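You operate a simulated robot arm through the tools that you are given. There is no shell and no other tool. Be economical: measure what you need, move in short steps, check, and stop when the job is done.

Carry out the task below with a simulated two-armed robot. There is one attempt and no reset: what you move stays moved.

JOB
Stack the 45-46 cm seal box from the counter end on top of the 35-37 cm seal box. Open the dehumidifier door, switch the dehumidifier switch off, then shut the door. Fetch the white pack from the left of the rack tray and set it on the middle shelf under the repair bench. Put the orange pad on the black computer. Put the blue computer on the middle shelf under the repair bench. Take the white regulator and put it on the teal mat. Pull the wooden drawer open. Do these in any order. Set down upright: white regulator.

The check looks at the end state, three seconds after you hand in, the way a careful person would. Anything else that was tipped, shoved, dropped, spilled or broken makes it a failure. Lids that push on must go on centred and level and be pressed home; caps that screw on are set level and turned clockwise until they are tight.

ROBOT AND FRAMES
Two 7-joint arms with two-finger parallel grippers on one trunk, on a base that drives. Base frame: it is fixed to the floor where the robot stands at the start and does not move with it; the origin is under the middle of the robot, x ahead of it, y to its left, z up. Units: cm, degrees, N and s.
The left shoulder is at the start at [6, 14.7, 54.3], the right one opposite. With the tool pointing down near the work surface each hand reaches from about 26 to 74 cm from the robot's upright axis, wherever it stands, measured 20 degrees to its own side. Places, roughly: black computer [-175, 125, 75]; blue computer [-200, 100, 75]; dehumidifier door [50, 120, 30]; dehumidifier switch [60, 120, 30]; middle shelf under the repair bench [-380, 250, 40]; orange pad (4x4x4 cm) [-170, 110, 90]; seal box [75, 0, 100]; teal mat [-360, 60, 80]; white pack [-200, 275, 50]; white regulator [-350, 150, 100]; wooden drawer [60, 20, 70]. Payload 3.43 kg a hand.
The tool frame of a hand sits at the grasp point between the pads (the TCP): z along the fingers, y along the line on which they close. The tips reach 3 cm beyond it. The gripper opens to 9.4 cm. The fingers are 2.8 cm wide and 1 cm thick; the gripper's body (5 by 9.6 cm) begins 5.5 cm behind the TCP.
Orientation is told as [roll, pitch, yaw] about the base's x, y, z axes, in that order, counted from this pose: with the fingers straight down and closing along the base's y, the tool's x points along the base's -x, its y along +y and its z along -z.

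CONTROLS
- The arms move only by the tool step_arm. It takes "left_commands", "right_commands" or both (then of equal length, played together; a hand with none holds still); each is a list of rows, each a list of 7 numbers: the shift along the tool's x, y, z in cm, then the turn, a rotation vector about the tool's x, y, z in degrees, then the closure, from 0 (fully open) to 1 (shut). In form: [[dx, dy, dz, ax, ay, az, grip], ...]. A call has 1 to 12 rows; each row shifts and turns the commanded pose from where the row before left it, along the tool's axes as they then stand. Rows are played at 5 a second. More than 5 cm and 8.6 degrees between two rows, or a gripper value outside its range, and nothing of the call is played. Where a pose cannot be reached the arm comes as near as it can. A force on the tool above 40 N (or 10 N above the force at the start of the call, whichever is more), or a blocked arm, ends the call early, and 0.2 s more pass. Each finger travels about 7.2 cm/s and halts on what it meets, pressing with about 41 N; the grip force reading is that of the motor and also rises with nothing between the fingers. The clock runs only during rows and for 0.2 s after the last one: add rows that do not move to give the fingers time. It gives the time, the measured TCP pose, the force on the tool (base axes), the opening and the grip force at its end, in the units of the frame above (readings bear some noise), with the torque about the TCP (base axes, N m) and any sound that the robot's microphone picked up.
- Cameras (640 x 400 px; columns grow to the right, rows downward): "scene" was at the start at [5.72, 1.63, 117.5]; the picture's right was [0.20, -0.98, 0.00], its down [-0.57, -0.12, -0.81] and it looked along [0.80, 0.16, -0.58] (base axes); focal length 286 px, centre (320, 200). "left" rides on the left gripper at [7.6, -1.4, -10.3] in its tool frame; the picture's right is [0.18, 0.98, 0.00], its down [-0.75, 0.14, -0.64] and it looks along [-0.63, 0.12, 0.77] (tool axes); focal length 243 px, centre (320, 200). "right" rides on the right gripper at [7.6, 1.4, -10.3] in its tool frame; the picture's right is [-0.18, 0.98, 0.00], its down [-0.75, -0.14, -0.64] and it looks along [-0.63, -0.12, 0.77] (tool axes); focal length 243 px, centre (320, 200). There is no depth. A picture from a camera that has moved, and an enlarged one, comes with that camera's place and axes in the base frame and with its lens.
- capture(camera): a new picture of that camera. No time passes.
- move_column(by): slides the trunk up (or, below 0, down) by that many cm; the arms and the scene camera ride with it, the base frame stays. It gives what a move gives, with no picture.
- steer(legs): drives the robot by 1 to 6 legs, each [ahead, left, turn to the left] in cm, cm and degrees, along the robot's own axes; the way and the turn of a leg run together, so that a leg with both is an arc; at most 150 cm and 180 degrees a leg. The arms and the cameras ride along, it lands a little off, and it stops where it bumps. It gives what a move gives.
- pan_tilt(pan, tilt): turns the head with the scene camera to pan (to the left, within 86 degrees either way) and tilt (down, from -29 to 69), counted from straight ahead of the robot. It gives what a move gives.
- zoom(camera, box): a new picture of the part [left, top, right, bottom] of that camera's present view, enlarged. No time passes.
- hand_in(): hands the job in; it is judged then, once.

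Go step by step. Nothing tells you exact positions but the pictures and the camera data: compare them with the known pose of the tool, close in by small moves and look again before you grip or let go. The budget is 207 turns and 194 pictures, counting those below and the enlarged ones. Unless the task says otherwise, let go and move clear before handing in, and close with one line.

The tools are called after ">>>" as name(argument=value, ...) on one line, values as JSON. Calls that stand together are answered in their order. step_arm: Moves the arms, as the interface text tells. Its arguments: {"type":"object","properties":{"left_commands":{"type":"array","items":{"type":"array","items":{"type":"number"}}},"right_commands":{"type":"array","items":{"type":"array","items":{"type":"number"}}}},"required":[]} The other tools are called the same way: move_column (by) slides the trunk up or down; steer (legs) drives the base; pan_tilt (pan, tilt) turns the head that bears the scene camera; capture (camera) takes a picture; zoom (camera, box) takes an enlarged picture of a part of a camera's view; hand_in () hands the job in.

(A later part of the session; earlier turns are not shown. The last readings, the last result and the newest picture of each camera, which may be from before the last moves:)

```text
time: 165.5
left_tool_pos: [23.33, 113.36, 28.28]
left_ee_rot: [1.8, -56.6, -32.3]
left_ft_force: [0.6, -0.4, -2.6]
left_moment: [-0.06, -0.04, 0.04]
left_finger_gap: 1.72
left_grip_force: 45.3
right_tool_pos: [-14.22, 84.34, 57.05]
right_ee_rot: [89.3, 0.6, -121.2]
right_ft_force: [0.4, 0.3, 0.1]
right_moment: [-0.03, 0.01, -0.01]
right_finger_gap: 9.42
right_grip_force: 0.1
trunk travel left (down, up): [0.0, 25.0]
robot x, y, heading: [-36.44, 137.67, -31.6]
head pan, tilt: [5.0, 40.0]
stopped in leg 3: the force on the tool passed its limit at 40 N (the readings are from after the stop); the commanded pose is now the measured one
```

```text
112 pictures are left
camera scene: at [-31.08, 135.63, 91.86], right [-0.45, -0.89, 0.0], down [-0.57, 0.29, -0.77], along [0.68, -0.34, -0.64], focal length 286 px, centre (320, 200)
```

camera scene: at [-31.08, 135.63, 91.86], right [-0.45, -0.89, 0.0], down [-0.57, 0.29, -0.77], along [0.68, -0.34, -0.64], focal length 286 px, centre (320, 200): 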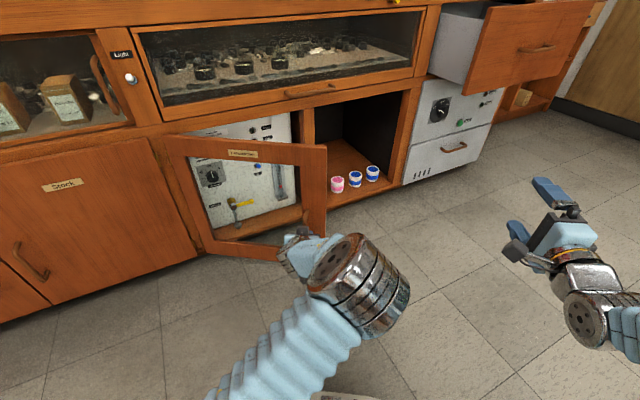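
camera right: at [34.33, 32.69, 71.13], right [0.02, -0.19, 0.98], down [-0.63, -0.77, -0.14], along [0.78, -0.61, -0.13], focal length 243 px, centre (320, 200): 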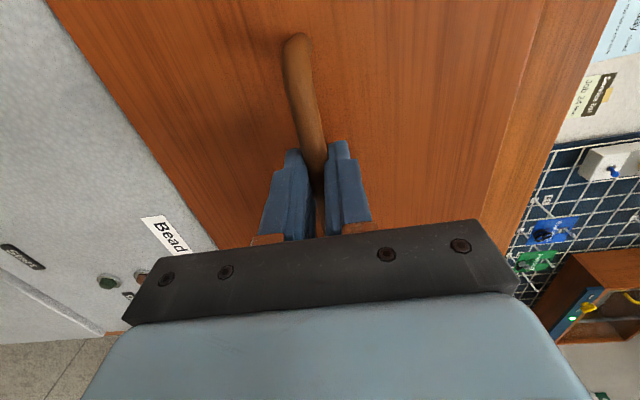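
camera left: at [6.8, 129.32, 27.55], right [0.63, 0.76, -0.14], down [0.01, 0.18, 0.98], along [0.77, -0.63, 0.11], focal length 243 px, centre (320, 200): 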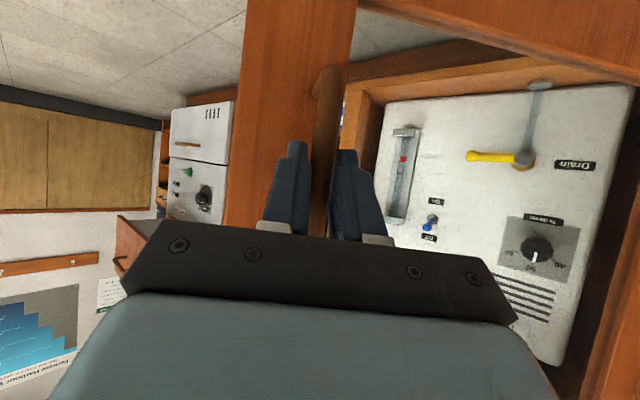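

>>> steer(legs=[[4.35, -6.25, 5], [4.35, -6.25, 5], [4.35, -6.25, 5]])

>>> steer(legs=[[4.35, -6.25, 5], [4.35, -6.25, 5]])

>>> capture(camera="scene")

```text
time: 167.9
left_tool_pos: [31.82, 107.38, 28.26]
left_ee_rot: [1.9, -56.6, -17.3]
left_ft_force: [13.0, 27.7, 0.1]
left_moment: [-0.24, 0.11, 0.23]
left_finger_gap: 1.71
left_grip_force: 44.7
right_tool_pos: [3.04, 69.53, 56.97]
right_ee_rot: [89.4, 0.5, -106.3]
right_ft_force: [0.2, -0.3, 0.1]
right_moment: [0.01, 0.0, 0.01]
right_finger_gap: 9.41
right_grip_force: 0.0
trunk travel left (down, up): [0.0, 25.0]
robot x, y, heading: [-32.27, 115.56, -17.0]
head pan, tilt: [5.0, 40.0]
```

```text
time: 169.5
left_tool_pos: [38.37, 104.63, 28.3]
left_ee_rot: [2.0, -56.6, -7.2]
left_ft_force: [0.9, 4.8, -1.3]
left_moment: [0.01, 0.12, 0.04]
left_finger_gap: 1.67
left_grip_force: 44.9
right_tool_pos: [16.6, 62.28, 56.98]
right_ee_rot: [89.4, 0.5, -96.2]
right_ft_force: [-0.1, -0.4, -0.5]
right_moment: [-0.04, 0.0, -0.03]
right_finger_gap: 9.4
right_grip_force: 0.1
trunk travel left (down, up): [0.0, 25.0]
robot x, y, heading: [-26.04, 101.56, -6.6]
head pan, tilt: [5.0, 40.0]
```

```text
111 pictures are left
camera scene: at [-20.42, 101.55, 91.86], right [-0.03, -1.0, 0.0], down [-0.64, 0.02, -0.77], along [0.77, -0.02, -0.64], focal length 286 px, centre (320, 200)
```

scene: 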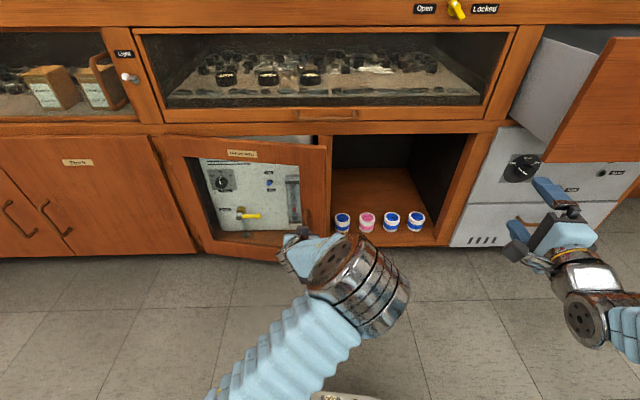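

Nearly shut (~10° left). Two more small legs.

>>> steer(legs=[[4.35, -6.25, 5], [4.0, -4.5, 3.5]])

>>> step_arm(left_commands=[[-0.53, 0, 0.85, 0, 0, 0, 1], [-0.53, 0, 0.85, 0, 0, 0, 1], [-0.53, 0, 0.85, 0, 0, 0, 1]])

>>> capture(camera="scene")

```text
time: 171.2
left_tool_pos: [45.12, 103.06, 28.23]
left_ee_rot: [2.0, -56.5, 1.3]
left_ft_force: [2.6, 16.1, -1.8]
left_moment: [-0.14, -0.03, 0.17]
left_finger_gap: 1.7
left_grip_force: 44.9
right_tool_pos: [29.67, 58.01, 56.98]
right_ee_rot: [89.4, 0.5, -87.8]
right_ft_force: [-0.2, 0.3, -0.6]
right_moment: [-0.03, 0.01, -0.01]
right_finger_gap: 9.4
right_grip_force: 0.1
trunk travel left (down, up): [0.0, 25.0]
robot x, y, heading: [-18.08, 90.07, 1.8]
head pan, tilt: [5.0, 40.0]
```

```text
time: 171.5
left_tool_pos: [45.35, 103.22, 28.38]
left_ee_rot: [2.2, -56.4, 1.3]
left_ft_force: [-11.4, -1.6, 10.4]
left_moment: [-0.02, 0.24, -0.01]
left_finger_gap: 1.73
left_grip_force: 45.6
right_tool_pos: [29.65, 57.91, 57.01]
right_ee_rot: [89.4, 0.5, -87.7]
right_ft_force: [0.3, 0.5, -1.1]
right_moment: [0.0, -0.01, -0.01]
right_finger_gap: 9.41
right_grip_force: 0.1
trunk travel left (down, up): [0.0, 25.0]
robot x, y, heading: [-18.56, 90.39, 1.7]
head pan, tilt: [5.0, 40.0]
stopped in row 1 (left hand): the force on the tool passed its limit at 41 N (the readings are from after the stop); the commanded pose is now the measured one
```

```text
110 pictures are left
camera scene: at [-12.76, 91.33, 91.89], right [0.12, -0.99, 0.0], down [-0.64, -0.08, -0.77], along [0.76, 0.09, -0.64], focal length 286 px, centre (320, 200)
```

scene: 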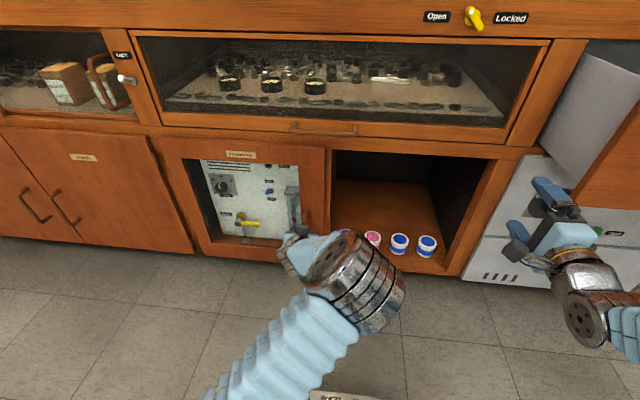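

The door appears shut. Releasing, backing off, and verifying.

>>> step_arm(left_commands=[[0, 0, 0, 0, 0, 0, 0.5], [0, 0, 0, 0, 0, 0, 0], [0, 0, 0, 0, 0, 0, 0], [0, 0, 0, 0, 0, 0, 0]])

>>> steer(legs=[[-40, 0, 0]])

>>> zoom(camera="scene", box=[170, 90, 410, 240])

```text
time: 172.5
left_tool_pos: [45.49, 103.18, 28.19]
left_ee_rot: [2.3, -56.2, 1.3]
left_ft_force: [0.4, -0.3, -0.9]
left_moment: [-0.05, 0.01, 0.0]
left_finger_gap: 9.41
left_grip_force: 0.0
right_tool_pos: [29.69, 57.97, 57.05]
right_ee_rot: [89.3, 0.5, -87.8]
right_ft_force: [-0.5, -0.2, 0.0]
right_moment: [0.01, 0.0, -0.01]
right_finger_gap: 9.39
right_grip_force: 0.0
trunk travel left (down, up): [0.0, 25.0]
robot x, y, heading: [-18.48, 90.58, 1.6]
head pan, tilt: [5.0, 40.0]
```

```text
time: 175.1
left_tool_pos: [4.72, 102.04, 28.02]
left_ee_rot: [2.2, -56.2, 1.5]
left_ft_force: [0.5, 1.2, 0.3]
left_moment: [-0.02, -0.02, 0.02]
left_finger_gap: 9.4
left_grip_force: 0.0
right_tool_pos: [-10.92, 56.84, 57.06]
right_ee_rot: [89.4, 0.5, -87.6]
right_ft_force: [0.1, 0.2, 0.6]
right_moment: [0.0, 0.0, 0.0]
right_finger_gap: 9.42
right_grip_force: 0.0
trunk travel left (down, up): [0.0, 25.0]
robot x, y, heading: [-59.1, 89.31, 2.0]
head pan, tilt: [5.0, 40.0]
```

```text
2.67 times, centred on (290, 165) of scene
camera zoom: at [-53.42, 89.98, 91.86], right [0.12, -0.99, 0.0], down [-0.64, -0.08, -0.77], along [0.76, 0.09, -0.64], focal length 763 px, centre (400, 293)
```

zoom: 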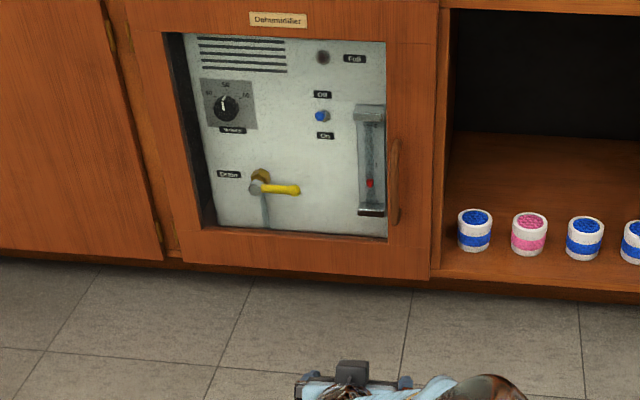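

Door shut and toggle at Off. Next I raise the trunk and turn to face the computers' table.

>>> move_column(by=25)

>>> steer(legs=[[0, 0, 178]])

>>> pan_tilt(pan=0, tilt=22)

>>> capture(camera="scene")

```text
time: 177.6
left_tool_pos: [4.69, 102.05, 52.92]
left_ee_rot: [2.2, -56.2, 1.2]
left_ft_force: [0.2, 0.4, 0.0]
left_moment: [0.02, -0.01, -0.03]
left_finger_gap: 9.4
left_grip_force: 0.1
right_tool_pos: [-10.81, 56.76, 81.9]
right_ee_rot: [89.4, 0.5, -87.7]
right_ft_force: [-0.8, -0.4, 0.1]
right_moment: [-0.04, -0.02, -0.01]
right_finger_gap: 9.4
right_grip_force: 0.0
trunk travel left (down, up): [-25.0, 0.0]
robot x, y, heading: [-59.28, 88.99, 1.8]
head pan, tilt: [5.0, 40.0]
```

```text
time: 185.1
left_tool_pos: [-123.82, 83.02, 53.05]
left_ee_rot: [2.2, -56.1, 175.4]
left_ft_force: [-0.3, 0.0, -0.2]
left_moment: [0.01, 0.02, 0.01]
left_finger_gap: 9.41
left_grip_force: 0.0
right_tool_pos: [-103.53, 126.47, 82.01]
right_ee_rot: [89.3, 0.5, 86.4]
right_ft_force: [1.2, 0.0, 0.4]
right_moment: [0.01, 0.0, 0.03]
right_finger_gap: 9.4
right_grip_force: 0.1
trunk travel left (down, up): [-25.0, 0.0]
robot x, y, heading: [-58.66, 89.45, 175.7]
head pan, tilt: [5.0, 40.0]
```

```text
time: 185.9
left_tool_pos: [-123.73, 82.96, 53.02]
left_ee_rot: [2.2, -56.2, 175.4]
left_ft_force: [-0.6, -0.9, -0.6]
left_moment: [0.03, -0.03, -0.01]
left_finger_gap: 9.41
left_grip_force: 0.0
right_tool_pos: [-103.41, 126.44, 81.98]
right_ee_rot: [89.5, 0.5, 86.4]
right_ft_force: [0.6, 0.2, 0.2]
right_moment: [-0.03, -0.01, -0.02]
right_finger_gap: 9.4
right_grip_force: 0.0
trunk travel left (down, up): [-25.0, 0.0]
robot x, y, heading: [-58.87, 89.11, 176.1]
head pan, tilt: [0.0, 22.0]
```

```text
108 pictures are left
camera scene: at [-65.15, 89.5, 119.67], right [0.07, 1.0, 0.0], down [0.37, -0.03, -0.93], along [-0.92, 0.06, -0.38], focal length 286 px, centre (320, 200)
```

scene: 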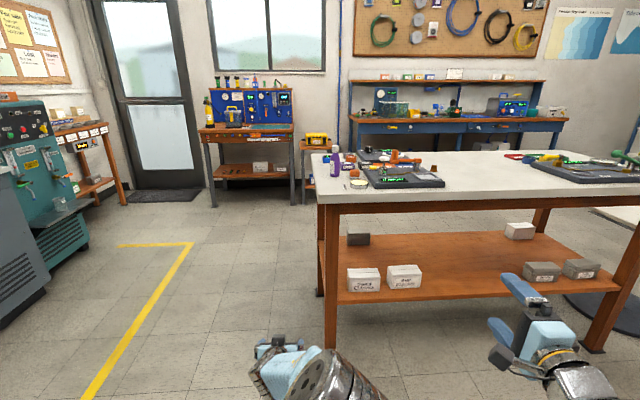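

>>> zoom(camera="scene", box=[300, 130, 640, 342])

>>> zoom(camera="scene", box=[190, 60, 590, 310])

```text
1.88 times, centred on (470, 236) of scene
camera zoom: at [-65.15, 89.5, 119.67], right [0.07, 1.0, 0.0], down [0.37, -0.03, -0.93], along [-0.92, 0.06, -0.38], focal length 539 px, centre (38, 132)
```

zoom: 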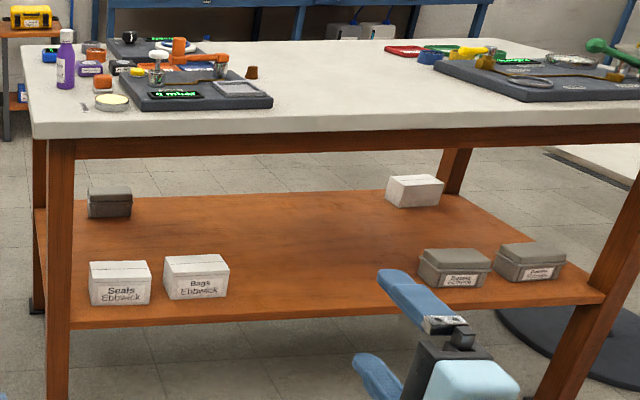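

```text
1.60 times, centred on (390, 185) of scene
camera zoom: at [-65.15, 89.5, 119.67], right [0.07, 1.0, 0.0], down [0.37, -0.03, -0.93], along [-0.92, 0.06, -0.38], focal length 458 px, centre (208, 224)
```

zoom: 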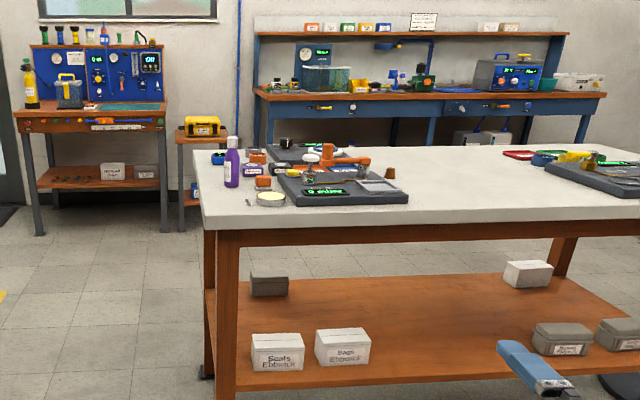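

I stow both arms in fingers-down poses before driving to the table.

>>> step_arm(left_commands=[[-1.85, 0.5, -4.25, 0, 0, 0, 0], [-1.85, 0.5, -4.25, 0, 0, 0, 0], [-1.85, 0.5, -4.25, 0, 0, 0, 0], [-1.85, 0.5, -4.25, 0, 0, 0, 0], [-1.85, 0.5, -4.25, 0, 0, 0, 0], [-1.85, 0.5, -4.25, 0, 0, 0, 0], [-1.85, 0.5, -4.25, 0, 0, 0, 0], [-1.85, 0.5, -4.25, 0, 0, 0, 0], [-1.85, 0.5, -4.25, 0, 0, 0, 0], [-1.85, 0.5, -4.25, 0, 0, 0, 0], [-1.85, 0.5, -4.25, 0, 0, 0, 0], [0, 0, 0, 0, 0, 0, 0]], right_commands=[[0, 0, 0, 0, 0, -8.2, 0], [0, 0, 0, 0, 0, -8.2, 0], [0, 0, 0, 0, 0, -8.2, 0], [0, 0, 0, 0, 0, -8.2, 0], [0, 0, 0, 0, 0, -8.2, 0], [0, 0, 0, 0, 0, -8.2, 0], [0, 0, 0, 0, 0, -8.2, 0], [0, 0, 0, 0, 0, -8.2, 0], [0, 0, 0, 0, 0, -8.2, 0], [0, 0, 0, 0, 0, -8.2, 0], [0, 0, 0, 0, 0, -7.4, 0], [0, 0, 0, 0, 0, 0, 0]])

>>> step_arm(left_commands=[[0, 0, 0, 0, 8, 0, 0], [0, 0, 0, 0, 8, 0, 0], [0, 0, 0, 0, 8, 0, 0], [0, 0, 0, 0, 8, 0, 0], [0, 0, 0, 0, 8, 0, 0], [0, 0, 0, 0, 8, 0, 0], [0, 0, 0, 0, 8, 0, 0], [0, 0, 0, 0, 0, 0, 0], [0, 0, 0, 0, 0, 0, 0], [0, 0, 0, 0, 0, 0, 0], [0, 0, 0, 0, 0, 0, 0]], right_commands=[[-2, 2, -2, 0, 8.2, 0, 0], [-2, 2, -1.5, 0, 8.2, 0, 0], [-2, 2, -1, 0, 8.2, 0, 0], [-2, 2, -1, 0, 8.2, 0, 0], [-2, 2, -1, 0, 8.2, 0, 0], [0, 2, -2, 0, 8.2, 0, 0], [0, 2, -2, 0, 8.2, 0, 0], [0, 2, -2, 0, 8.2, 0, 0], [0, 2, -2, 0, 8.2, 0, 0], [0, 2, 0, 0, 8.2, 0, 0], [0, 0, 0, 0, 8, 0, 0]])

```text
time: 188.6
left_tool_pos: [-96.19, 77.05, 95.91]
left_ee_rot: [2.1, -56.3, 175.5]
left_ft_force: [0.3, -0.5, 0.6]
left_moment: [-0.02, 0.0, -0.01]
left_finger_gap: 9.41
left_grip_force: 0.1
right_tool_pos: [-103.4, 126.36, 82.14]
right_ee_rot: [57.0, -88.8, 119.5]
right_ft_force: [0.5, 0.3, 0.8]
right_moment: [-0.01, 0.0, -0.01]
right_finger_gap: 9.39
right_grip_force: 0.0
trunk travel left (down, up): [-25.0, 0.0]
robot x, y, heading: [-58.97, 89.19, 175.9]
head pan, tilt: [0.0, 22.0]
```

```text
time: 190.9
left_tool_pos: [-96.37, 77.11, 96.0]
left_ee_rot: [1.2, -0.2, 177.2]
left_ft_force: [0.8, -0.2, 0.2]
left_moment: [0.0, -0.02, 0.01]
left_finger_gap: 9.41
left_grip_force: 0.1
right_tool_pos: [-96.46, 106.25, 99.69]
right_ee_rot: [1.1, -3.2, 176.4]
right_ft_force: [0.2, -0.8, -0.6]
right_moment: [-0.02, 0.02, 0.0]
right_finger_gap: 9.38
right_grip_force: 0.1
right hand out of reach, approached as far as the arm can: row 11
trunk travel left (down, up): [-25.0, 0.0]
robot x, y, heading: [-59.17, 88.8, 176.3]
head pan, tilt: [0.0, 22.0]
```

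Now drive closer to the table and look down.

>>> steer(legs=[[53, -20, 3.8]])

>>> pan_tilt(pan=0, tilt=32)

>>> capture(camera="scene")

```text
time: 194.2
left_tool_pos: [-147.18, 96.69, 95.99]
left_ee_rot: [1.2, -0.3, -178.8]
left_ft_force: [-0.8, 0.1, -0.4]
left_moment: [0.0, 0.01, -0.01]
left_finger_gap: 9.42
left_grip_force: 0.1
right_tool_pos: [-149.41, 125.73, 99.74]
right_ee_rot: [1.1, -3.3, -179.6]
right_ft_force: [-0.8, -0.1, -0.3]
right_moment: [0.01, -0.02, 0.01]
right_finger_gap: 9.39
right_grip_force: 0.1
trunk travel left (down, up): [-25.0, 0.0]
robot x, y, heading: [-110.42, 111.39, -180.1]
head pan, tilt: [0.0, 22.0]
```

```text
time: 194.9
left_tool_pos: [-147.17, 96.47, 96.11]
left_ee_rot: [1.2, -0.4, -178.7]
left_ft_force: [0.2, -1.3, 0.3]
left_moment: [0.0, -0.04, -0.03]
left_finger_gap: 9.4
left_grip_force: 0.0
right_tool_pos: [-149.49, 125.71, 99.71]
right_ee_rot: [1.1, -3.4, -179.6]
right_ft_force: [0.1, 0.6, -0.3]
right_moment: [0.01, -0.01, -0.01]
right_finger_gap: 9.41
right_grip_force: 0.0
trunk travel left (down, up): [-25.0, 0.0]
robot x, y, heading: [-111.07, 111.31, -179.8]
head pan, tilt: [0.0, 32.0]
```

```text
105 pictures are left
camera scene: at [-116.55, 111.17, 118.09], right [0.0, 1.0, 0.0], down [0.53, 0.0, -0.85], along [-0.85, 0.0, -0.53], focal length 286 px, centre (320, 200)
```

scene: 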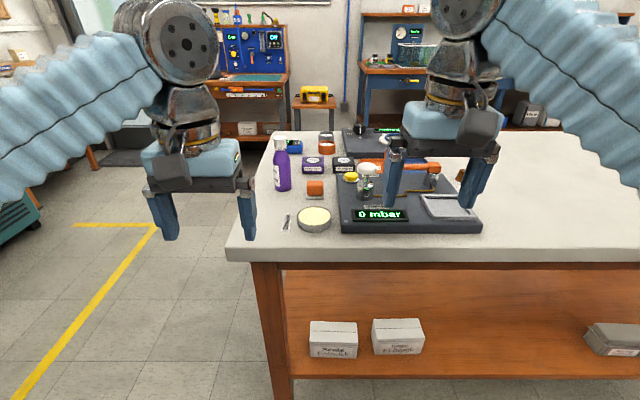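

>>> zoom(camera="scene", box=[230, 115, 490, 265])

>>> capture(camera="right")

```text
2.46 times, centred on (360, 190) of scene
camera zoom: at [-116.55, 111.17, 118.09], right [0.0, 1.0, 0.0], down [0.53, 0.0, -0.85], along [-0.85, 0.0, -0.53], focal length 704 px, centre (222, 225)
```

zoom: 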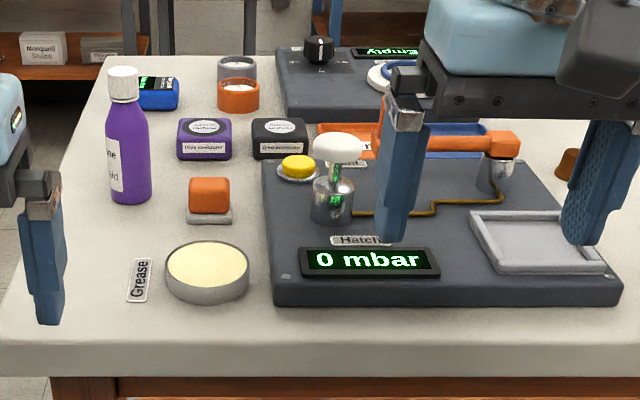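

```text
103 pictures are left
camera right: at [-141.29, 124.63, 109.54], right [-0.18, -0.98, 0.03], down [-0.72, 0.15, 0.68], along [-0.68, 0.1, -0.73], focal length 243 px, centre (320, 200)
```

right: 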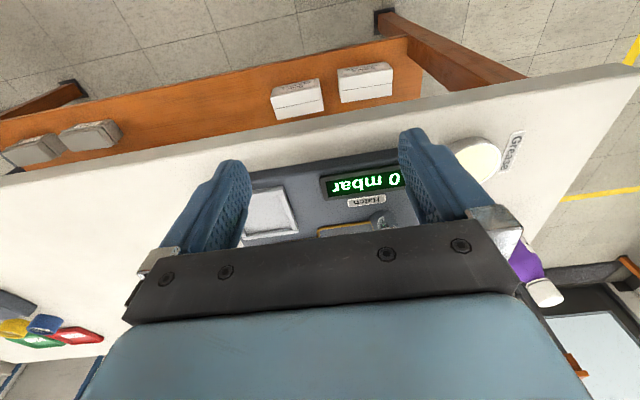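

The orange pad sits at about [-172.7, 110, 84.5–88.5], the black computer at [-185.6, 117.5], the blue one near [-199, 103]. I drive a little closer and tilt the left hand 30° forward.

>>> steer(legs=[[13.5, -10.5, 0]])

>>> step_arm(left_commands=[[0, 0, -1, 0, -7.5, 0, 0.3], [0, 0, -1, 0, -7.5, 0, 0.3], [0, 0, 0, 0, -7.5, 0, 0.3], [0, 0, 0, 0, -7.5, 0, 0.3], [0, 0, 0, 0, 0, 0, 0.3]])

>>> capture(camera="left")

>>> capture(camera="scene")

```text
time: 196.4
left_tool_pos: [-160.52, 107.35, 96.06]
left_ee_rot: [1.2, -0.2, -178.6]
left_ft_force: [0.0, 0.4, -0.2]
left_moment: [0.02, 0.01, 0.02]
left_finger_gap: 9.4
left_grip_force: 0.0
right_tool_pos: [-162.96, 136.32, 99.71]
right_ee_rot: [1.1, -3.4, -179.5]
right_ft_force: [0.1, 0.7, 0.2]
right_moment: [0.01, 0.03, -0.02]
right_finger_gap: 9.38
right_grip_force: 0.1
trunk travel left (down, up): [-25.0, 0.0]
robot x, y, heading: [-123.94, 121.82, -180.2]
head pan, tilt: [0.0, 32.0]
```

```text
time: 197.6
left_tool_pos: [-160.52, 107.33, 98.05]
left_ee_rot: [1.4, -30.4, -179.3]
left_ft_force: [-0.5, -0.6, -0.7]
left_moment: [0.01, 0.0, 0.02]
left_finger_gap: 6.59
left_grip_force: 0.1
right_tool_pos: [-163.13, 136.29, 99.67]
right_ee_rot: [1.2, -3.4, -179.5]
right_ft_force: [-0.1, 0.7, -0.7]
right_moment: [-0.01, -0.01, -0.02]
right_finger_gap: 9.39
right_grip_force: 0.0
trunk travel left (down, up): [-25.0, 0.0]
robot x, y, heading: [-124.3, 121.81, -179.8]
head pan, tilt: [0.0, 32.0]
```

```text
102 pictures are left
camera left: at [-148.81, 109.21, 103.01], right [0.18, -0.98, -0.07], down [-0.32, -0.13, 0.94], along [-0.93, -0.15, -0.34], focal length 243 px, centre (320, 200)
```

left: 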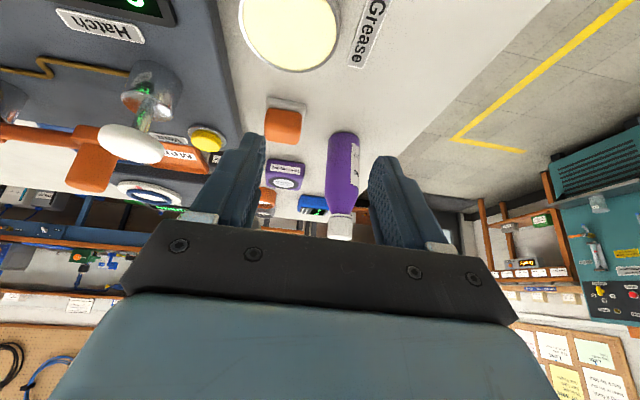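

```text
101 pictures are left
camera scene: at [-130.01, 121.87, 118.08], right [0.0, 1.0, 0.0], down [0.53, 0.0, -0.85], along [-0.85, 0.0, -0.53], focal length 286 px, centre (320, 200)
```

scene: 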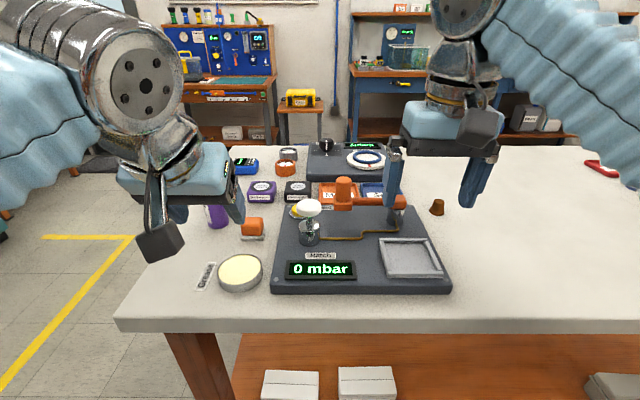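

Refined pad centre ≈[-171.4, 110, top ≈90]. The hand goes above it with partial opening.

>>> step_arm(left_commands=[[-2.51, -0.9, 2.26, 0, 0, 0, 0.41], [-2.51, -0.9, 2.26, 0, 0, 0, 0.41], [-2.51, -0.9, 2.26, 0, 0, 0, 0.41], [1.3, 0, 2.25, 0, 0, 0, 0.41], [0, 0, 0, 0, 0, 0, 0.41]])

>>> capture(camera="left")

>>> zoom(camera="scene", box=[140, 130, 340, 255])

```text
time: 198.8
left_tool_pos: [-170.31, 109.46, 93.21]
left_ee_rot: [1.3, -30.3, -179.3]
left_ft_force: [0.0, -0.2, -0.5]
left_moment: [0.05, 0.02, -0.05]
left_finger_gap: 5.57
left_grip_force: 0.0
right_tool_pos: [-162.87, 136.37, 99.71]
right_ee_rot: [1.0, -3.4, -179.4]
right_ft_force: [0.0, -0.3, 0.2]
right_moment: [0.0, -0.03, -0.03]
right_finger_gap: 9.38
right_grip_force: 0.1
trunk travel left (down, up): [-25.0, 0.0]
robot x, y, heading: [-124.21, 121.98, -179.6]
head pan, tilt: [0.0, 32.0]
```

```text
100 pictures are left
camera left: at [-158.72, 111.36, 98.18], right [0.18, -0.98, -0.07], down [-0.32, -0.13, 0.94], along [-0.93, -0.15, -0.34], focal length 243 px, centre (320, 200)
```

left: 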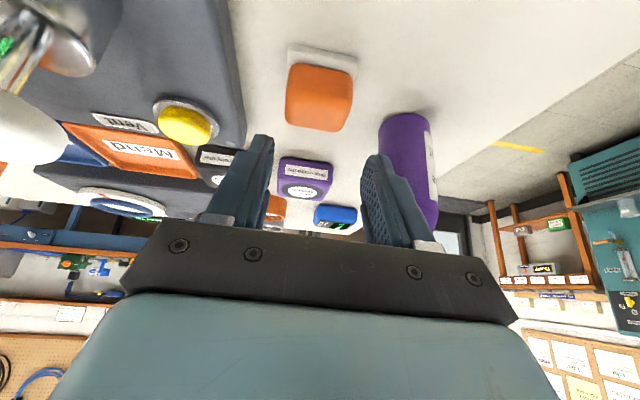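

```text
3.20 times, centred on (240, 192) of scene
camera zoom: at [-130.03, 121.87, 118.08], right [0.0, 1.0, 0.0], down [0.53, 0.0, -0.85], along [-0.85, 0.0, -0.53], focal length 916 px, centre (576, 224)
```

zoom: 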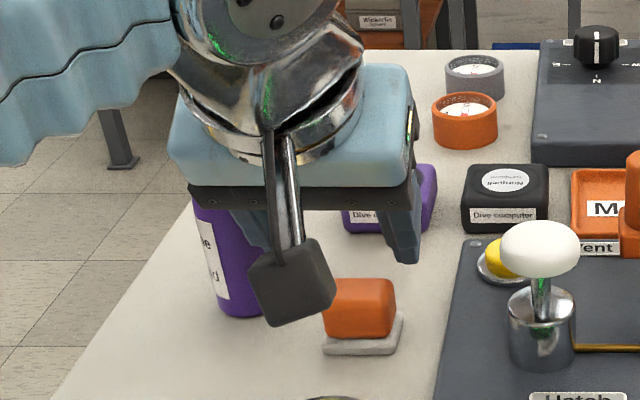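

Aligned. Lowering 4.4 cm, small y correction, then gripping.

>>> step_arm(left_commands=[[0.84, -0.3, 2.05, 0, 0, 0, 0.41], [0.84, -0.3, 2.05, 0, 0, 0, 0.41], [0, 0, 0, 0, 0, 0, 0.5], [0, 0, 0, 0, 0, 0, 0.7], [0, 0, 0, 0, 0, 0, 1], [0, 0, 0, 0, 0, 0, 1], [0, 0, 0, 0, 0, 0, 1]])

>>> capture(camera="left")

```text
time: 199.7
left_tool_pos: [-171.15, 110.56, 89.33]
left_ee_rot: [0.7, -31.2, -179.4]
left_ft_force: [-1.0, 1.0, 11.7]
left_moment: [0.28, -0.02, -0.14]
left_finger_gap: 3.96
left_grip_force: 9.8
right_tool_pos: [-162.83, 136.44, 99.67]
right_ee_rot: [1.1, -3.3, -179.4]
right_ft_force: [-0.5, 0.1, 0.8]
right_moment: [0.01, -0.02, 0.02]
right_finger_gap: 9.43
right_grip_force: 0.1
trunk travel left (down, up): [-25.0, 0.0]
robot x, y, heading: [-124.17, 121.77, -179.8]
head pan, tilt: [0.0, 32.0]
stopped in row 4 (left hand): the force on the tool passed its limit at 42 N (the readings are from after the stop); the commanded pose is now the measured one
```

```text
98 pictures are left
camera left: at [-159.31, 112.2, 94.18], right [0.17, -0.98, -0.08], down [-0.31, -0.14, 0.94], along [-0.93, -0.14, -0.33], focal length 243 px, centre (320, 200)
```

left: 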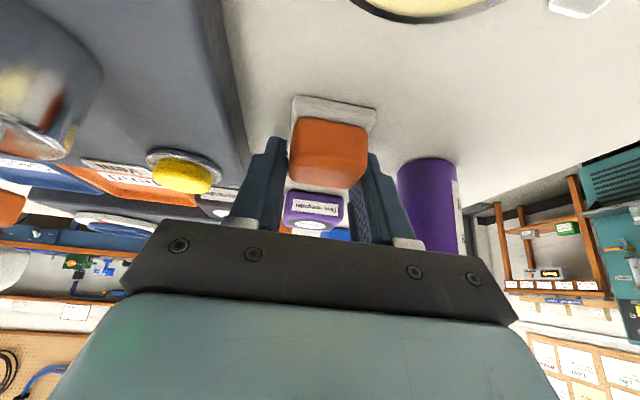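

The tips touched the table; I raise 0.5 cm and finish the grip.

>>> step_arm(left_commands=[[-0.3, 0.2, -0.5, 0, 0, 0, 0.5], [0, 0, 0, 0, 0, 0, 0.7], [0, 0, 0, 0, 0, 0, 1], [0, 0, 0, 0, 0, 0, 1], [0, 0, 0, 0, 0, 0, 1]])

>>> capture(camera="left")

```text
time: 200.9
left_tool_pos: [-170.98, 110.35, 89.65]
left_ee_rot: [0.8, -31.0, -179.3]
left_ft_force: [0.0, 0.4, 0.7]
left_moment: [0.0, 0.02, 0.01]
left_finger_gap: 3.89
left_grip_force: 41.2
right_tool_pos: [-162.88, 136.41, 99.7]
right_ee_rot: [1.1, -3.4, -179.5]
right_ft_force: [0.3, 0.9, 0.1]
right_moment: [-0.02, -0.03, -0.04]
right_finger_gap: 9.39
right_grip_force: 0.0
trunk travel left (down, up): [-25.0, 0.0]
robot x, y, heading: [-124.29, 121.97, -179.9]
head pan, tilt: [0.0, 32.0]
```

```text
97 pictures are left
camera left: at [-159.37, 112.02, 94.63], right [0.18, -0.98, -0.08], down [-0.31, -0.14, 0.94], along [-0.93, -0.14, -0.33], focal length 243 px, centre (320, 200)
```

left: 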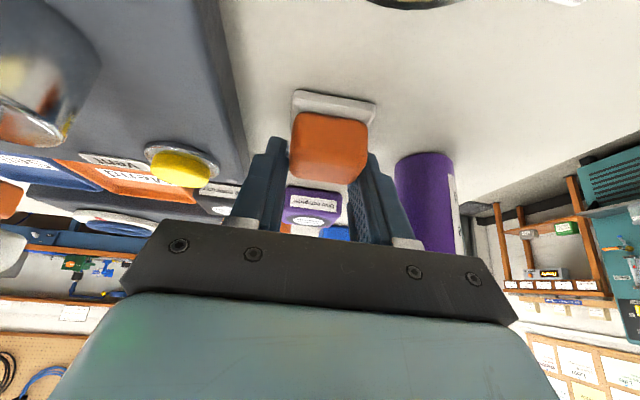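

Gripped. Lifting and moving over the black computer ([-183.3, 117.3], top ≈88.2).

>>> step_arm(left_commands=[[-1.8, 0, -3.0, 0, 0, 0, 1], [-1.8, 0, -3.0, 0, 0, 0, 1], [-3.51, -2.33, 2.11, 0, 0, 0, 1], [-3.51, -2.33, 2.11, 0, 0, 0, 1], [-3.51, -2.33, 2.11, 0, 0, 0, 1], [0, 0, 0, 0, 0, 0, 1]])

>>> capture(camera="left")

>>> zoom(camera="scene", box=[180, 110, 380, 235])

```text
time: 202.3
left_tool_pos: [-183.61, 117.09, 96.61]
left_ee_rot: [0.9, -30.9, -179.4]
left_ft_force: [-0.2, 0.5, -0.4]
left_moment: [0.0, 0.01, 0.04]
left_finger_gap: 3.9
left_grip_force: 40.5
right_tool_pos: [-162.88, 136.36, 99.69]
right_ee_rot: [1.1, -3.4, -179.5]
right_ft_force: [-0.3, 0.8, 0.2]
right_moment: [-0.01, 0.0, -0.03]
right_finger_gap: 9.4
right_grip_force: 0.0
trunk travel left (down, up): [-25.0, 0.0]
robot x, y, heading: [-124.03, 121.91, -180.1]
head pan, tilt: [0.0, 32.0]
```

```text
96 pictures are left
camera left: at [-171.81, 118.84, 101.59], right [0.18, -0.98, -0.08], down [-0.32, -0.13, 0.94], along [-0.93, -0.14, -0.33], focal length 243 px, centre (320, 200)
```

left: 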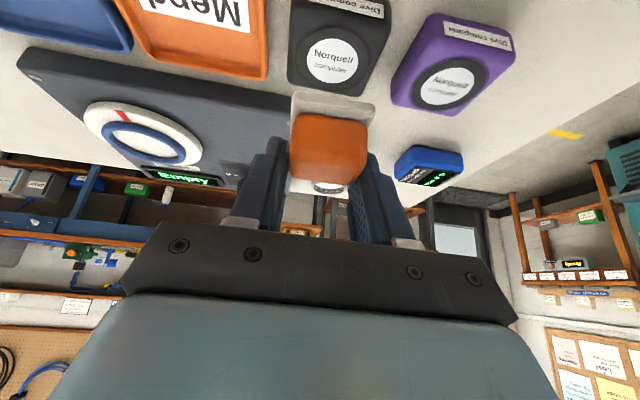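

```text
3.20 times, centred on (280, 172) of scene
camera zoom: at [-130.07, 121.92, 118.08], right [0.0, 1.0, 0.0], down [0.53, 0.0, -0.85], along [-0.85, 0.0, -0.53], focal length 916 px, centre (448, 288)
```

zoom: 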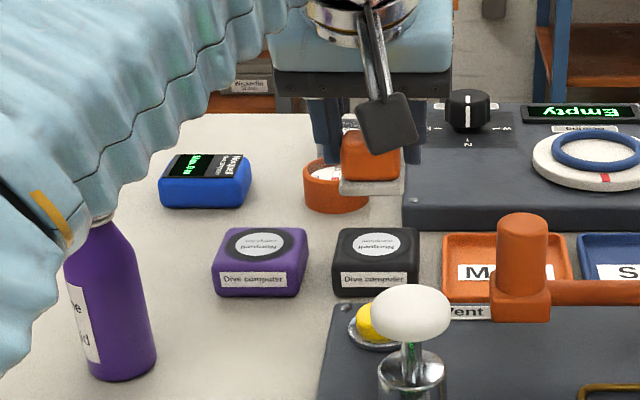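

The pad is right over the computer's label centre. Lowering.

>>> step_arm(left_commands=[[1.03, -0.1, 1.71, 0, 0, 0, 1], [1.03, 0, 1.71, 0, 0, 0, 1], [0.13, 0, 0.21, 0, 0, 0, 1], [0.13, 0, 0.21, 0, 0, 0, 1], [0, 0, 0, 0, 0, 0, 1]])

>>> zoom(camera="scene", box=[240, 130, 370, 211])

```text
time: 203.5
left_tool_pos: [-183.46, 117.14, 92.27]
left_ee_rot: [0.7, -30.8, -179.3]
left_ft_force: [0.2, 0.0, -0.4]
left_moment: [0.0, 0.01, 0.02]
left_finger_gap: 3.89
left_grip_force: 40.6
right_tool_pos: [-162.87, 136.4, 99.72]
right_ee_rot: [1.1, -3.5, -179.4]
right_ft_force: [-0.8, -0.8, -0.4]
right_moment: [-0.01, -0.02, -0.02]
right_finger_gap: 9.39
right_grip_force: 0.0
trunk travel left (down, up): [-25.0, 0.0]
robot x, y, heading: [-124.24, 122.03, -179.9]
head pan, tilt: [0.0, 32.0]
```

```text
4.92 times, centred on (305, 170) of scene
camera zoom: at [-130.04, 121.89, 118.08], right [0.0, 1.0, 0.0], down [0.53, 0.0, -0.85], along [-0.85, 0.0, -0.53], focal length 1408 px, centre (394, 345)
```

zoom: 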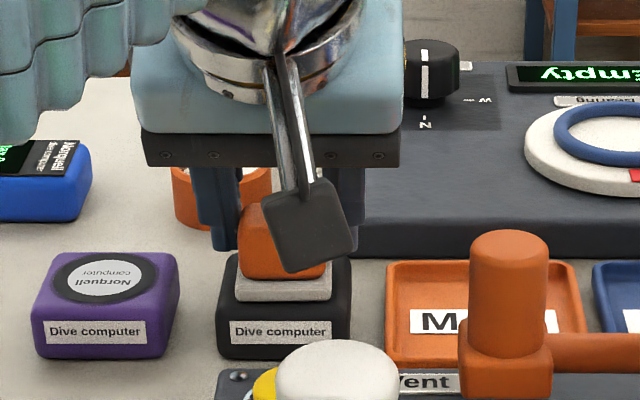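

>>> step_arm(left_commands=[[0.1, 0, 0.17, 0, 0, 0, 1], [0.1, 0, 0.17, 0, 0, 0, 1], [0, 0, 0, 0, 0, 0, 1]])

```text
time: 204.3
left_tool_pos: [-183.38, 117.14, 92.11]
left_ee_rot: [0.6, -31.3, -179.3]
left_ft_force: [-6.9, 1.6, 29.2]
left_moment: [0.12, -0.37, 0.06]
left_finger_gap: 3.88
left_grip_force: 40.9
right_tool_pos: [-162.78, 136.43, 99.84]
right_ee_rot: [1.0, -3.4, -179.6]
right_ft_force: [0.7, -0.5, 0.6]
right_moment: [-0.02, 0.01, -0.01]
right_finger_gap: 9.4
right_grip_force: 0.1
trunk travel left (down, up): [-25.0, 0.0]
robot x, y, heading: [-124.22, 122.28, -179.8]
head pan, tilt: [0.0, 32.0]
```

Contact. Relieve, open partially (keeping clear of the purple computer) and lift away.

>>> step_arm(left_commands=[[-0.1, 0, -0.17, 0, 0, 0, 1], [0, 0, 0, 0, 0, 0, 0.55], [0, 0, 0, 0, 0, 0, 0.42], [0, 0, 0, 0, 0, 0, 0.42], [-1.03, 0, -1.71, 0, 0, 0, 0.42], [-2.06, 0, -3.42, 0, 0, 0, 0.42], [-2.06, 0, -3.42, 0, 0, 0, 0.42]])

>>> capture(camera="left")

>>> zoom(camera="scene", box=[180, 110, 380, 235])

```text
time: 205.9
left_tool_pos: [-182.79, 117.24, 100.47]
left_ee_rot: [0.8, -30.7, -179.3]
left_ft_force: [0.0, -0.2, -0.2]
left_moment: [0.0, 0.0, -0.02]
left_finger_gap: 5.46
left_grip_force: 0.1
left hand out of reach, approached as far as the arm can: row 7
right_tool_pos: [-162.9, 136.37, 99.77]
right_ee_rot: [1.1, -3.4, -179.5]
right_ft_force: [0.3, -0.4, 0.8]
right_moment: [-0.01, 0.01, 0.01]
right_finger_gap: 9.4
right_grip_force: 0.0
trunk travel left (down, up): [-25.0, 0.0]
robot x, y, heading: [-124.24, 122.27, -179.9]
head pan, tilt: [0.0, 32.0]
```

```text
93 pictures are left
camera left: at [-171.16, 119.01, 105.39], right [0.18, -0.98, -0.08], down [-0.32, -0.13, 0.94], along [-0.93, -0.14, -0.33], focal length 243 px, centre (320, 200)
```

left: 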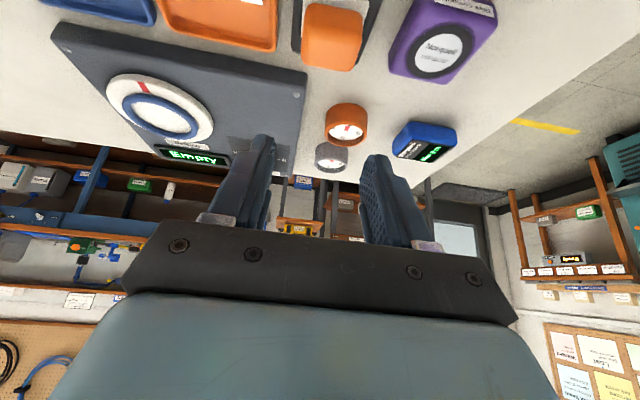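

```text
3.20 times, centred on (280, 172) of scene
camera zoom: at [-130.0, 121.83, 118.08], right [0.0, 1.0, 0.0], down [0.53, 0.0, -0.85], along [-0.85, 0.0, -0.53], focal length 916 px, centre (448, 288)
```

zoom: 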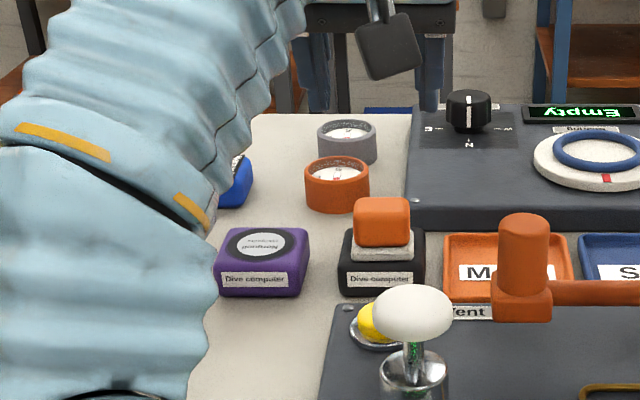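

The pad rests on the black computer. Now the blue computer; zooming to see its pose.

>>> zoom(camera="left", box=[320, 80, 520, 205])

```text
3.20 times, centred on (420, 142) of left
camera zoom: at [-171.16, 119.01, 105.39], right [0.18, -0.98, -0.08], down [-0.32, -0.13, 0.94], along [-0.93, -0.14, -0.33], focal length 776 px, centre (0, 384)
```

zoom: 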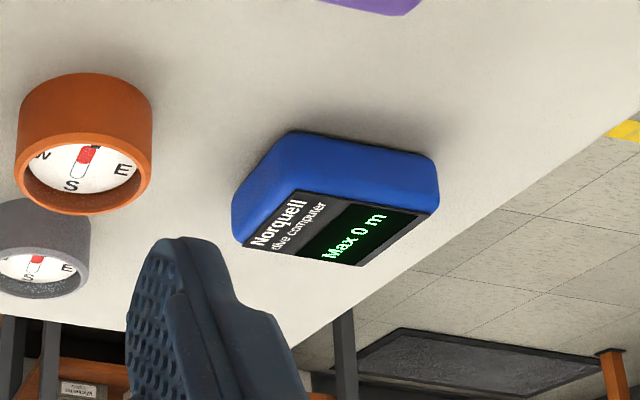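

The blue computer is square to the table, centre ≈[-195.6, 102.4], near the table's end. I retract and drive round to that end, facing +y.

>>> step_arm(left_commands=[[3.86, 0, -2.3, 0, 0, 0, 0.2], [3.86, 0, -2.3, 0, 0, 0, 0], [3.86, 0, -2.3, 0, 0, 0, 0], [3.86, 0, -2.3, 0, 0, 0, 0]])

>>> steer(legs=[[-15, 0, 0], [0, 76, 0], [75, 0, 0], [0, 0, -90]])

>>> capture(camera="scene")

>>> capture(camera="left")

```text
time: 206.9
left_tool_pos: [-165.03, 117.76, 100.61]
left_ee_rot: [0.8, -30.9, -179.3]
left_ft_force: [-0.4, 0.3, -0.1]
left_moment: [0.01, -0.04, 0.01]
left_finger_gap: 9.37
left_grip_force: 0.2
right_tool_pos: [-162.92, 136.46, 99.73]
right_ee_rot: [1.0, -3.4, -179.5]
right_ft_force: [-0.5, 0.4, -0.8]
right_moment: [-0.02, 0.02, -0.02]
right_finger_gap: 9.4
right_grip_force: 0.2
trunk travel left (down, up): [-25.0, 0.0]
robot x, y, heading: [-124.47, 121.96, -179.7]
head pan, tilt: [0.0, 32.0]
```

```text
time: 219.5
left_tool_pos: [-188.32, 86.9, 100.59]
left_ee_rot: [0.8, -30.9, 90.5]
left_ft_force: [0.0, -0.2, 0.6]
left_moment: [0.0, -0.06, -0.03]
left_finger_gap: 9.38
left_grip_force: 0.1
right_tool_pos: [-169.55, 84.74, 99.66]
right_ee_rot: [1.2, -3.5, 90.4]
right_ft_force: [0.8, 0.0, 1.0]
right_moment: [-0.01, 0.05, 0.02]
right_finger_gap: 9.4
right_grip_force: 0.0
trunk travel left (down, up): [-25.0, 0.0]
robot x, y, heading: [-184.56, 45.88, 90.0]
head pan, tilt: [0.0, 32.0]
```

```text
90 pictures are left
camera scene: at [-184.0, 51.85, 118.08], right [1.0, 0.0, 0.0], down [0.0, -0.53, -0.85], along [0.0, 0.85, -0.53], focal length 286 px, centre (320, 200)
```

scene: 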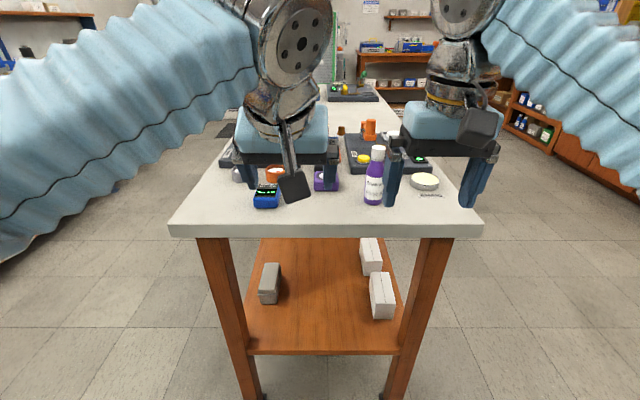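

```text
89 pictures are left
camera left: at [-186.69, 75.08, 105.53], right [-0.98, -0.17, -0.08], down [-0.14, 0.31, 0.94], along [-0.14, 0.93, -0.33], focal length 243 px, centre (320, 200)
```

left: 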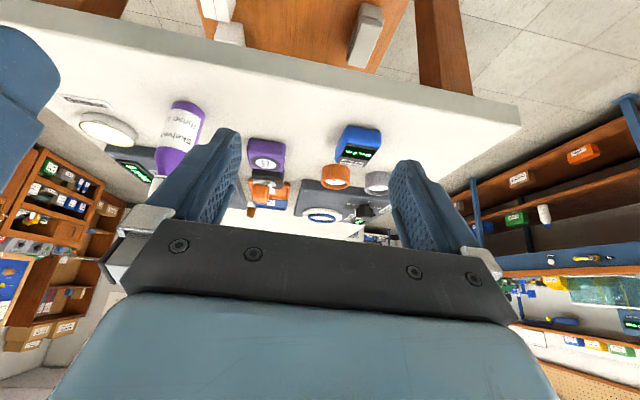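

Moving the left hand over the blue computer.

>>> step_arm(left_commands=[[-2.48, 1.78, 2.66, 0, 0, 0, 0], [-2.48, 1.78, 2.66, 0, 0, 0, 0], [-2.48, 1.78, 2.66, 0, 0, 0, 0], [-2.48, 1.78, 2.66, 0, 0, 0, 0], [0, 0, 0, 0, 0, 0, 0]])

>>> capture(camera="left")

```text
time: 220.7
left_tool_pos: [-195.59, 100.76, 96.82]
left_ee_rot: [0.7, -31.0, 90.4]
left_ft_force: [-0.1, 0.2, 0.2]
left_moment: [0.0, -0.04, 0.01]
left_finger_gap: 9.38
left_grip_force: 0.1
right_tool_pos: [-169.58, 84.72, 99.7]
right_ee_rot: [1.2, -3.3, 90.4]
right_ft_force: [-0.2, -0.1, 0.4]
right_moment: [-0.03, -0.03, 0.02]
right_finger_gap: 9.39
right_grip_force: 0.1
trunk travel left (down, up): [-25.0, 0.0]
robot x, y, heading: [-184.11, 46.13, 89.8]
head pan, tilt: [0.0, 32.0]
```

```text
88 pictures are left
camera left: at [-194.05, 88.95, 101.77], right [-0.98, -0.17, -0.08], down [-0.14, 0.32, 0.94], along [-0.14, 0.93, -0.33], focal length 243 px, centre (320, 200)
```

left: 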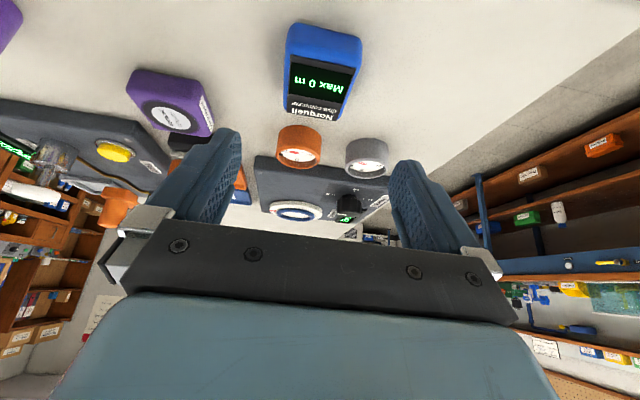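

Centred. Lower 6.9 cm and grip.

>>> step_arm(left_commands=[[1.5, -0.15, 3.12, 0, 0, 0, 0], [1.4, -0.15, 2.95, 0, 0, 0, 0], [0, 0, 0, 0, 0, 0, 0.2], [0, 0, 0, 0, 0, 0, 0.5], [0, 0, 0, 0, 0, 0, 0.8], [0, 0, 0, 0, 0, 0, 1], [0, 0, 0, 0, 0, 0, 1]])

>>> capture(camera="left")

```text
time: 222.3
left_tool_pos: [-195.43, 101.38, 89.99]
left_ee_rot: [0.9, -30.9, 90.5]
left_ft_force: [0.1, -0.2, -0.7]
left_moment: [0.02, -0.03, -0.01]
left_finger_gap: 4.92
left_grip_force: 40.9
right_tool_pos: [-169.68, 84.69, 99.67]
right_ee_rot: [1.1, -3.4, 90.3]
right_ft_force: [-0.7, -1.1, -0.6]
right_moment: [0.01, 0.01, -0.01]
right_finger_gap: 9.39
right_grip_force: 0.0
trunk travel left (down, up): [-25.0, 0.0]
robot x, y, heading: [-184.41, 45.81, 90.0]
head pan, tilt: [0.0, 32.0]
```

```text
87 pictures are left
camera left: at [-193.87, 89.62, 94.95], right [-0.98, -0.17, -0.08], down [-0.14, 0.32, 0.94], along [-0.14, 0.93, -0.33], focal length 243 px, centre (320, 200)
```

left: 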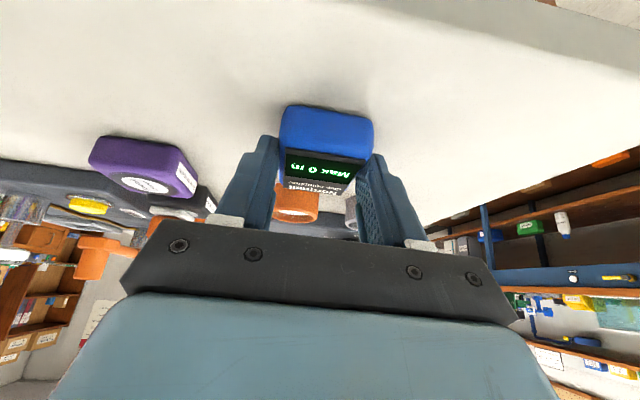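

Gripped. Lift, retract, back off, and turn to look toward the benches.

>>> step_arm(left_commands=[[-2.06, 0, -3.43, 0, 0, 0, 1], [-2.06, 0, -3.43, 0, 0, 0, 1], [3.43, 0, -2.06, 0, 0, 0, 1], [3.43, 0, -2.06, 0, 0, 0, 1], [3.43, 0, -2.06, 0, 0, 0, 1]])

>>> steer(legs=[[-15, 0, 0], [0, 0, 90]])

>>> pan_tilt(pan=-25, tilt=22)

>>> capture(camera="scene")

```text
time: 223.5
left_tool_pos: [-195.4, 89.54, 98.04]
left_ee_rot: [0.8, -30.9, 90.6]
left_ft_force: [0.0, -0.7, -1.2]
left_moment: [-0.03, -0.03, -0.02]
left_finger_gap: 4.9
left_grip_force: 41.0
right_tool_pos: [-169.61, 84.73, 99.63]
right_ee_rot: [1.2, -3.5, 90.4]
right_ft_force: [-0.5, -0.4, 0.4]
right_moment: [-0.01, 0.03, 0.0]
right_finger_gap: 9.44
right_grip_force: 0.1
trunk travel left (down, up): [-25.0, 0.0]
robot x, y, heading: [-184.09, 45.85, 90.1]
head pan, tilt: [0.0, 32.0]
```

```text
time: 228.6
left_tool_pos: [-227.76, 21.18, 97.99]
left_ee_rot: [0.8, -30.9, 178.3]
left_ft_force: [-0.3, -0.2, -0.9]
left_moment: [-0.02, 0.0, 0.03]
left_finger_gap: 4.91
left_grip_force: 40.9
right_tool_pos: [-222.16, 46.91, 99.75]
right_ee_rot: [1.2, -3.4, 178.0]
right_ft_force: [-0.6, 0.1, -0.4]
right_moment: [0.0, -0.04, 0.0]
right_finger_gap: 9.4
right_grip_force: 0.1
trunk travel left (down, up): [-25.0, 0.0]
robot x, y, heading: [-184.24, 30.78, 177.7]
head pan, tilt: [0.0, 32.0]
```

```text
time: 229.5
left_tool_pos: [-228.03, 21.25, 98.01]
left_ee_rot: [0.9, -30.8, 178.3]
left_ft_force: [0.8, -0.6, -1.3]
left_moment: [0.02, -0.06, 0.01]
left_finger_gap: 4.9
left_grip_force: 40.7
right_tool_pos: [-222.12, 46.79, 99.74]
right_ee_rot: [1.1, -3.4, 178.1]
right_ft_force: [-0.2, -0.2, 0.5]
right_moment: [0.03, -0.01, 0.0]
right_finger_gap: 9.39
right_grip_force: 0.1
trunk travel left (down, up): [-25.0, 0.0]
robot x, y, heading: [-184.04, 31.05, 177.8]
head pan, tilt: [-25.0, 22.0]
```

```text
86 pictures are left
camera scene: at [-189.25, 34.87, 119.67], right [0.46, 0.89, 0.0], down [0.33, -0.17, -0.93], along [-0.82, 0.42, -0.38], focal length 286 px, centre (320, 200)
```

scene: 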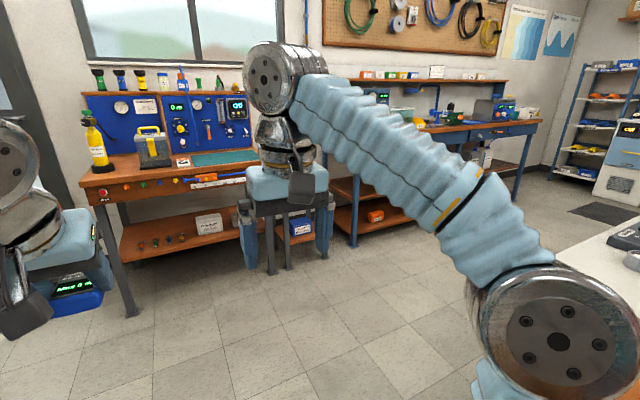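

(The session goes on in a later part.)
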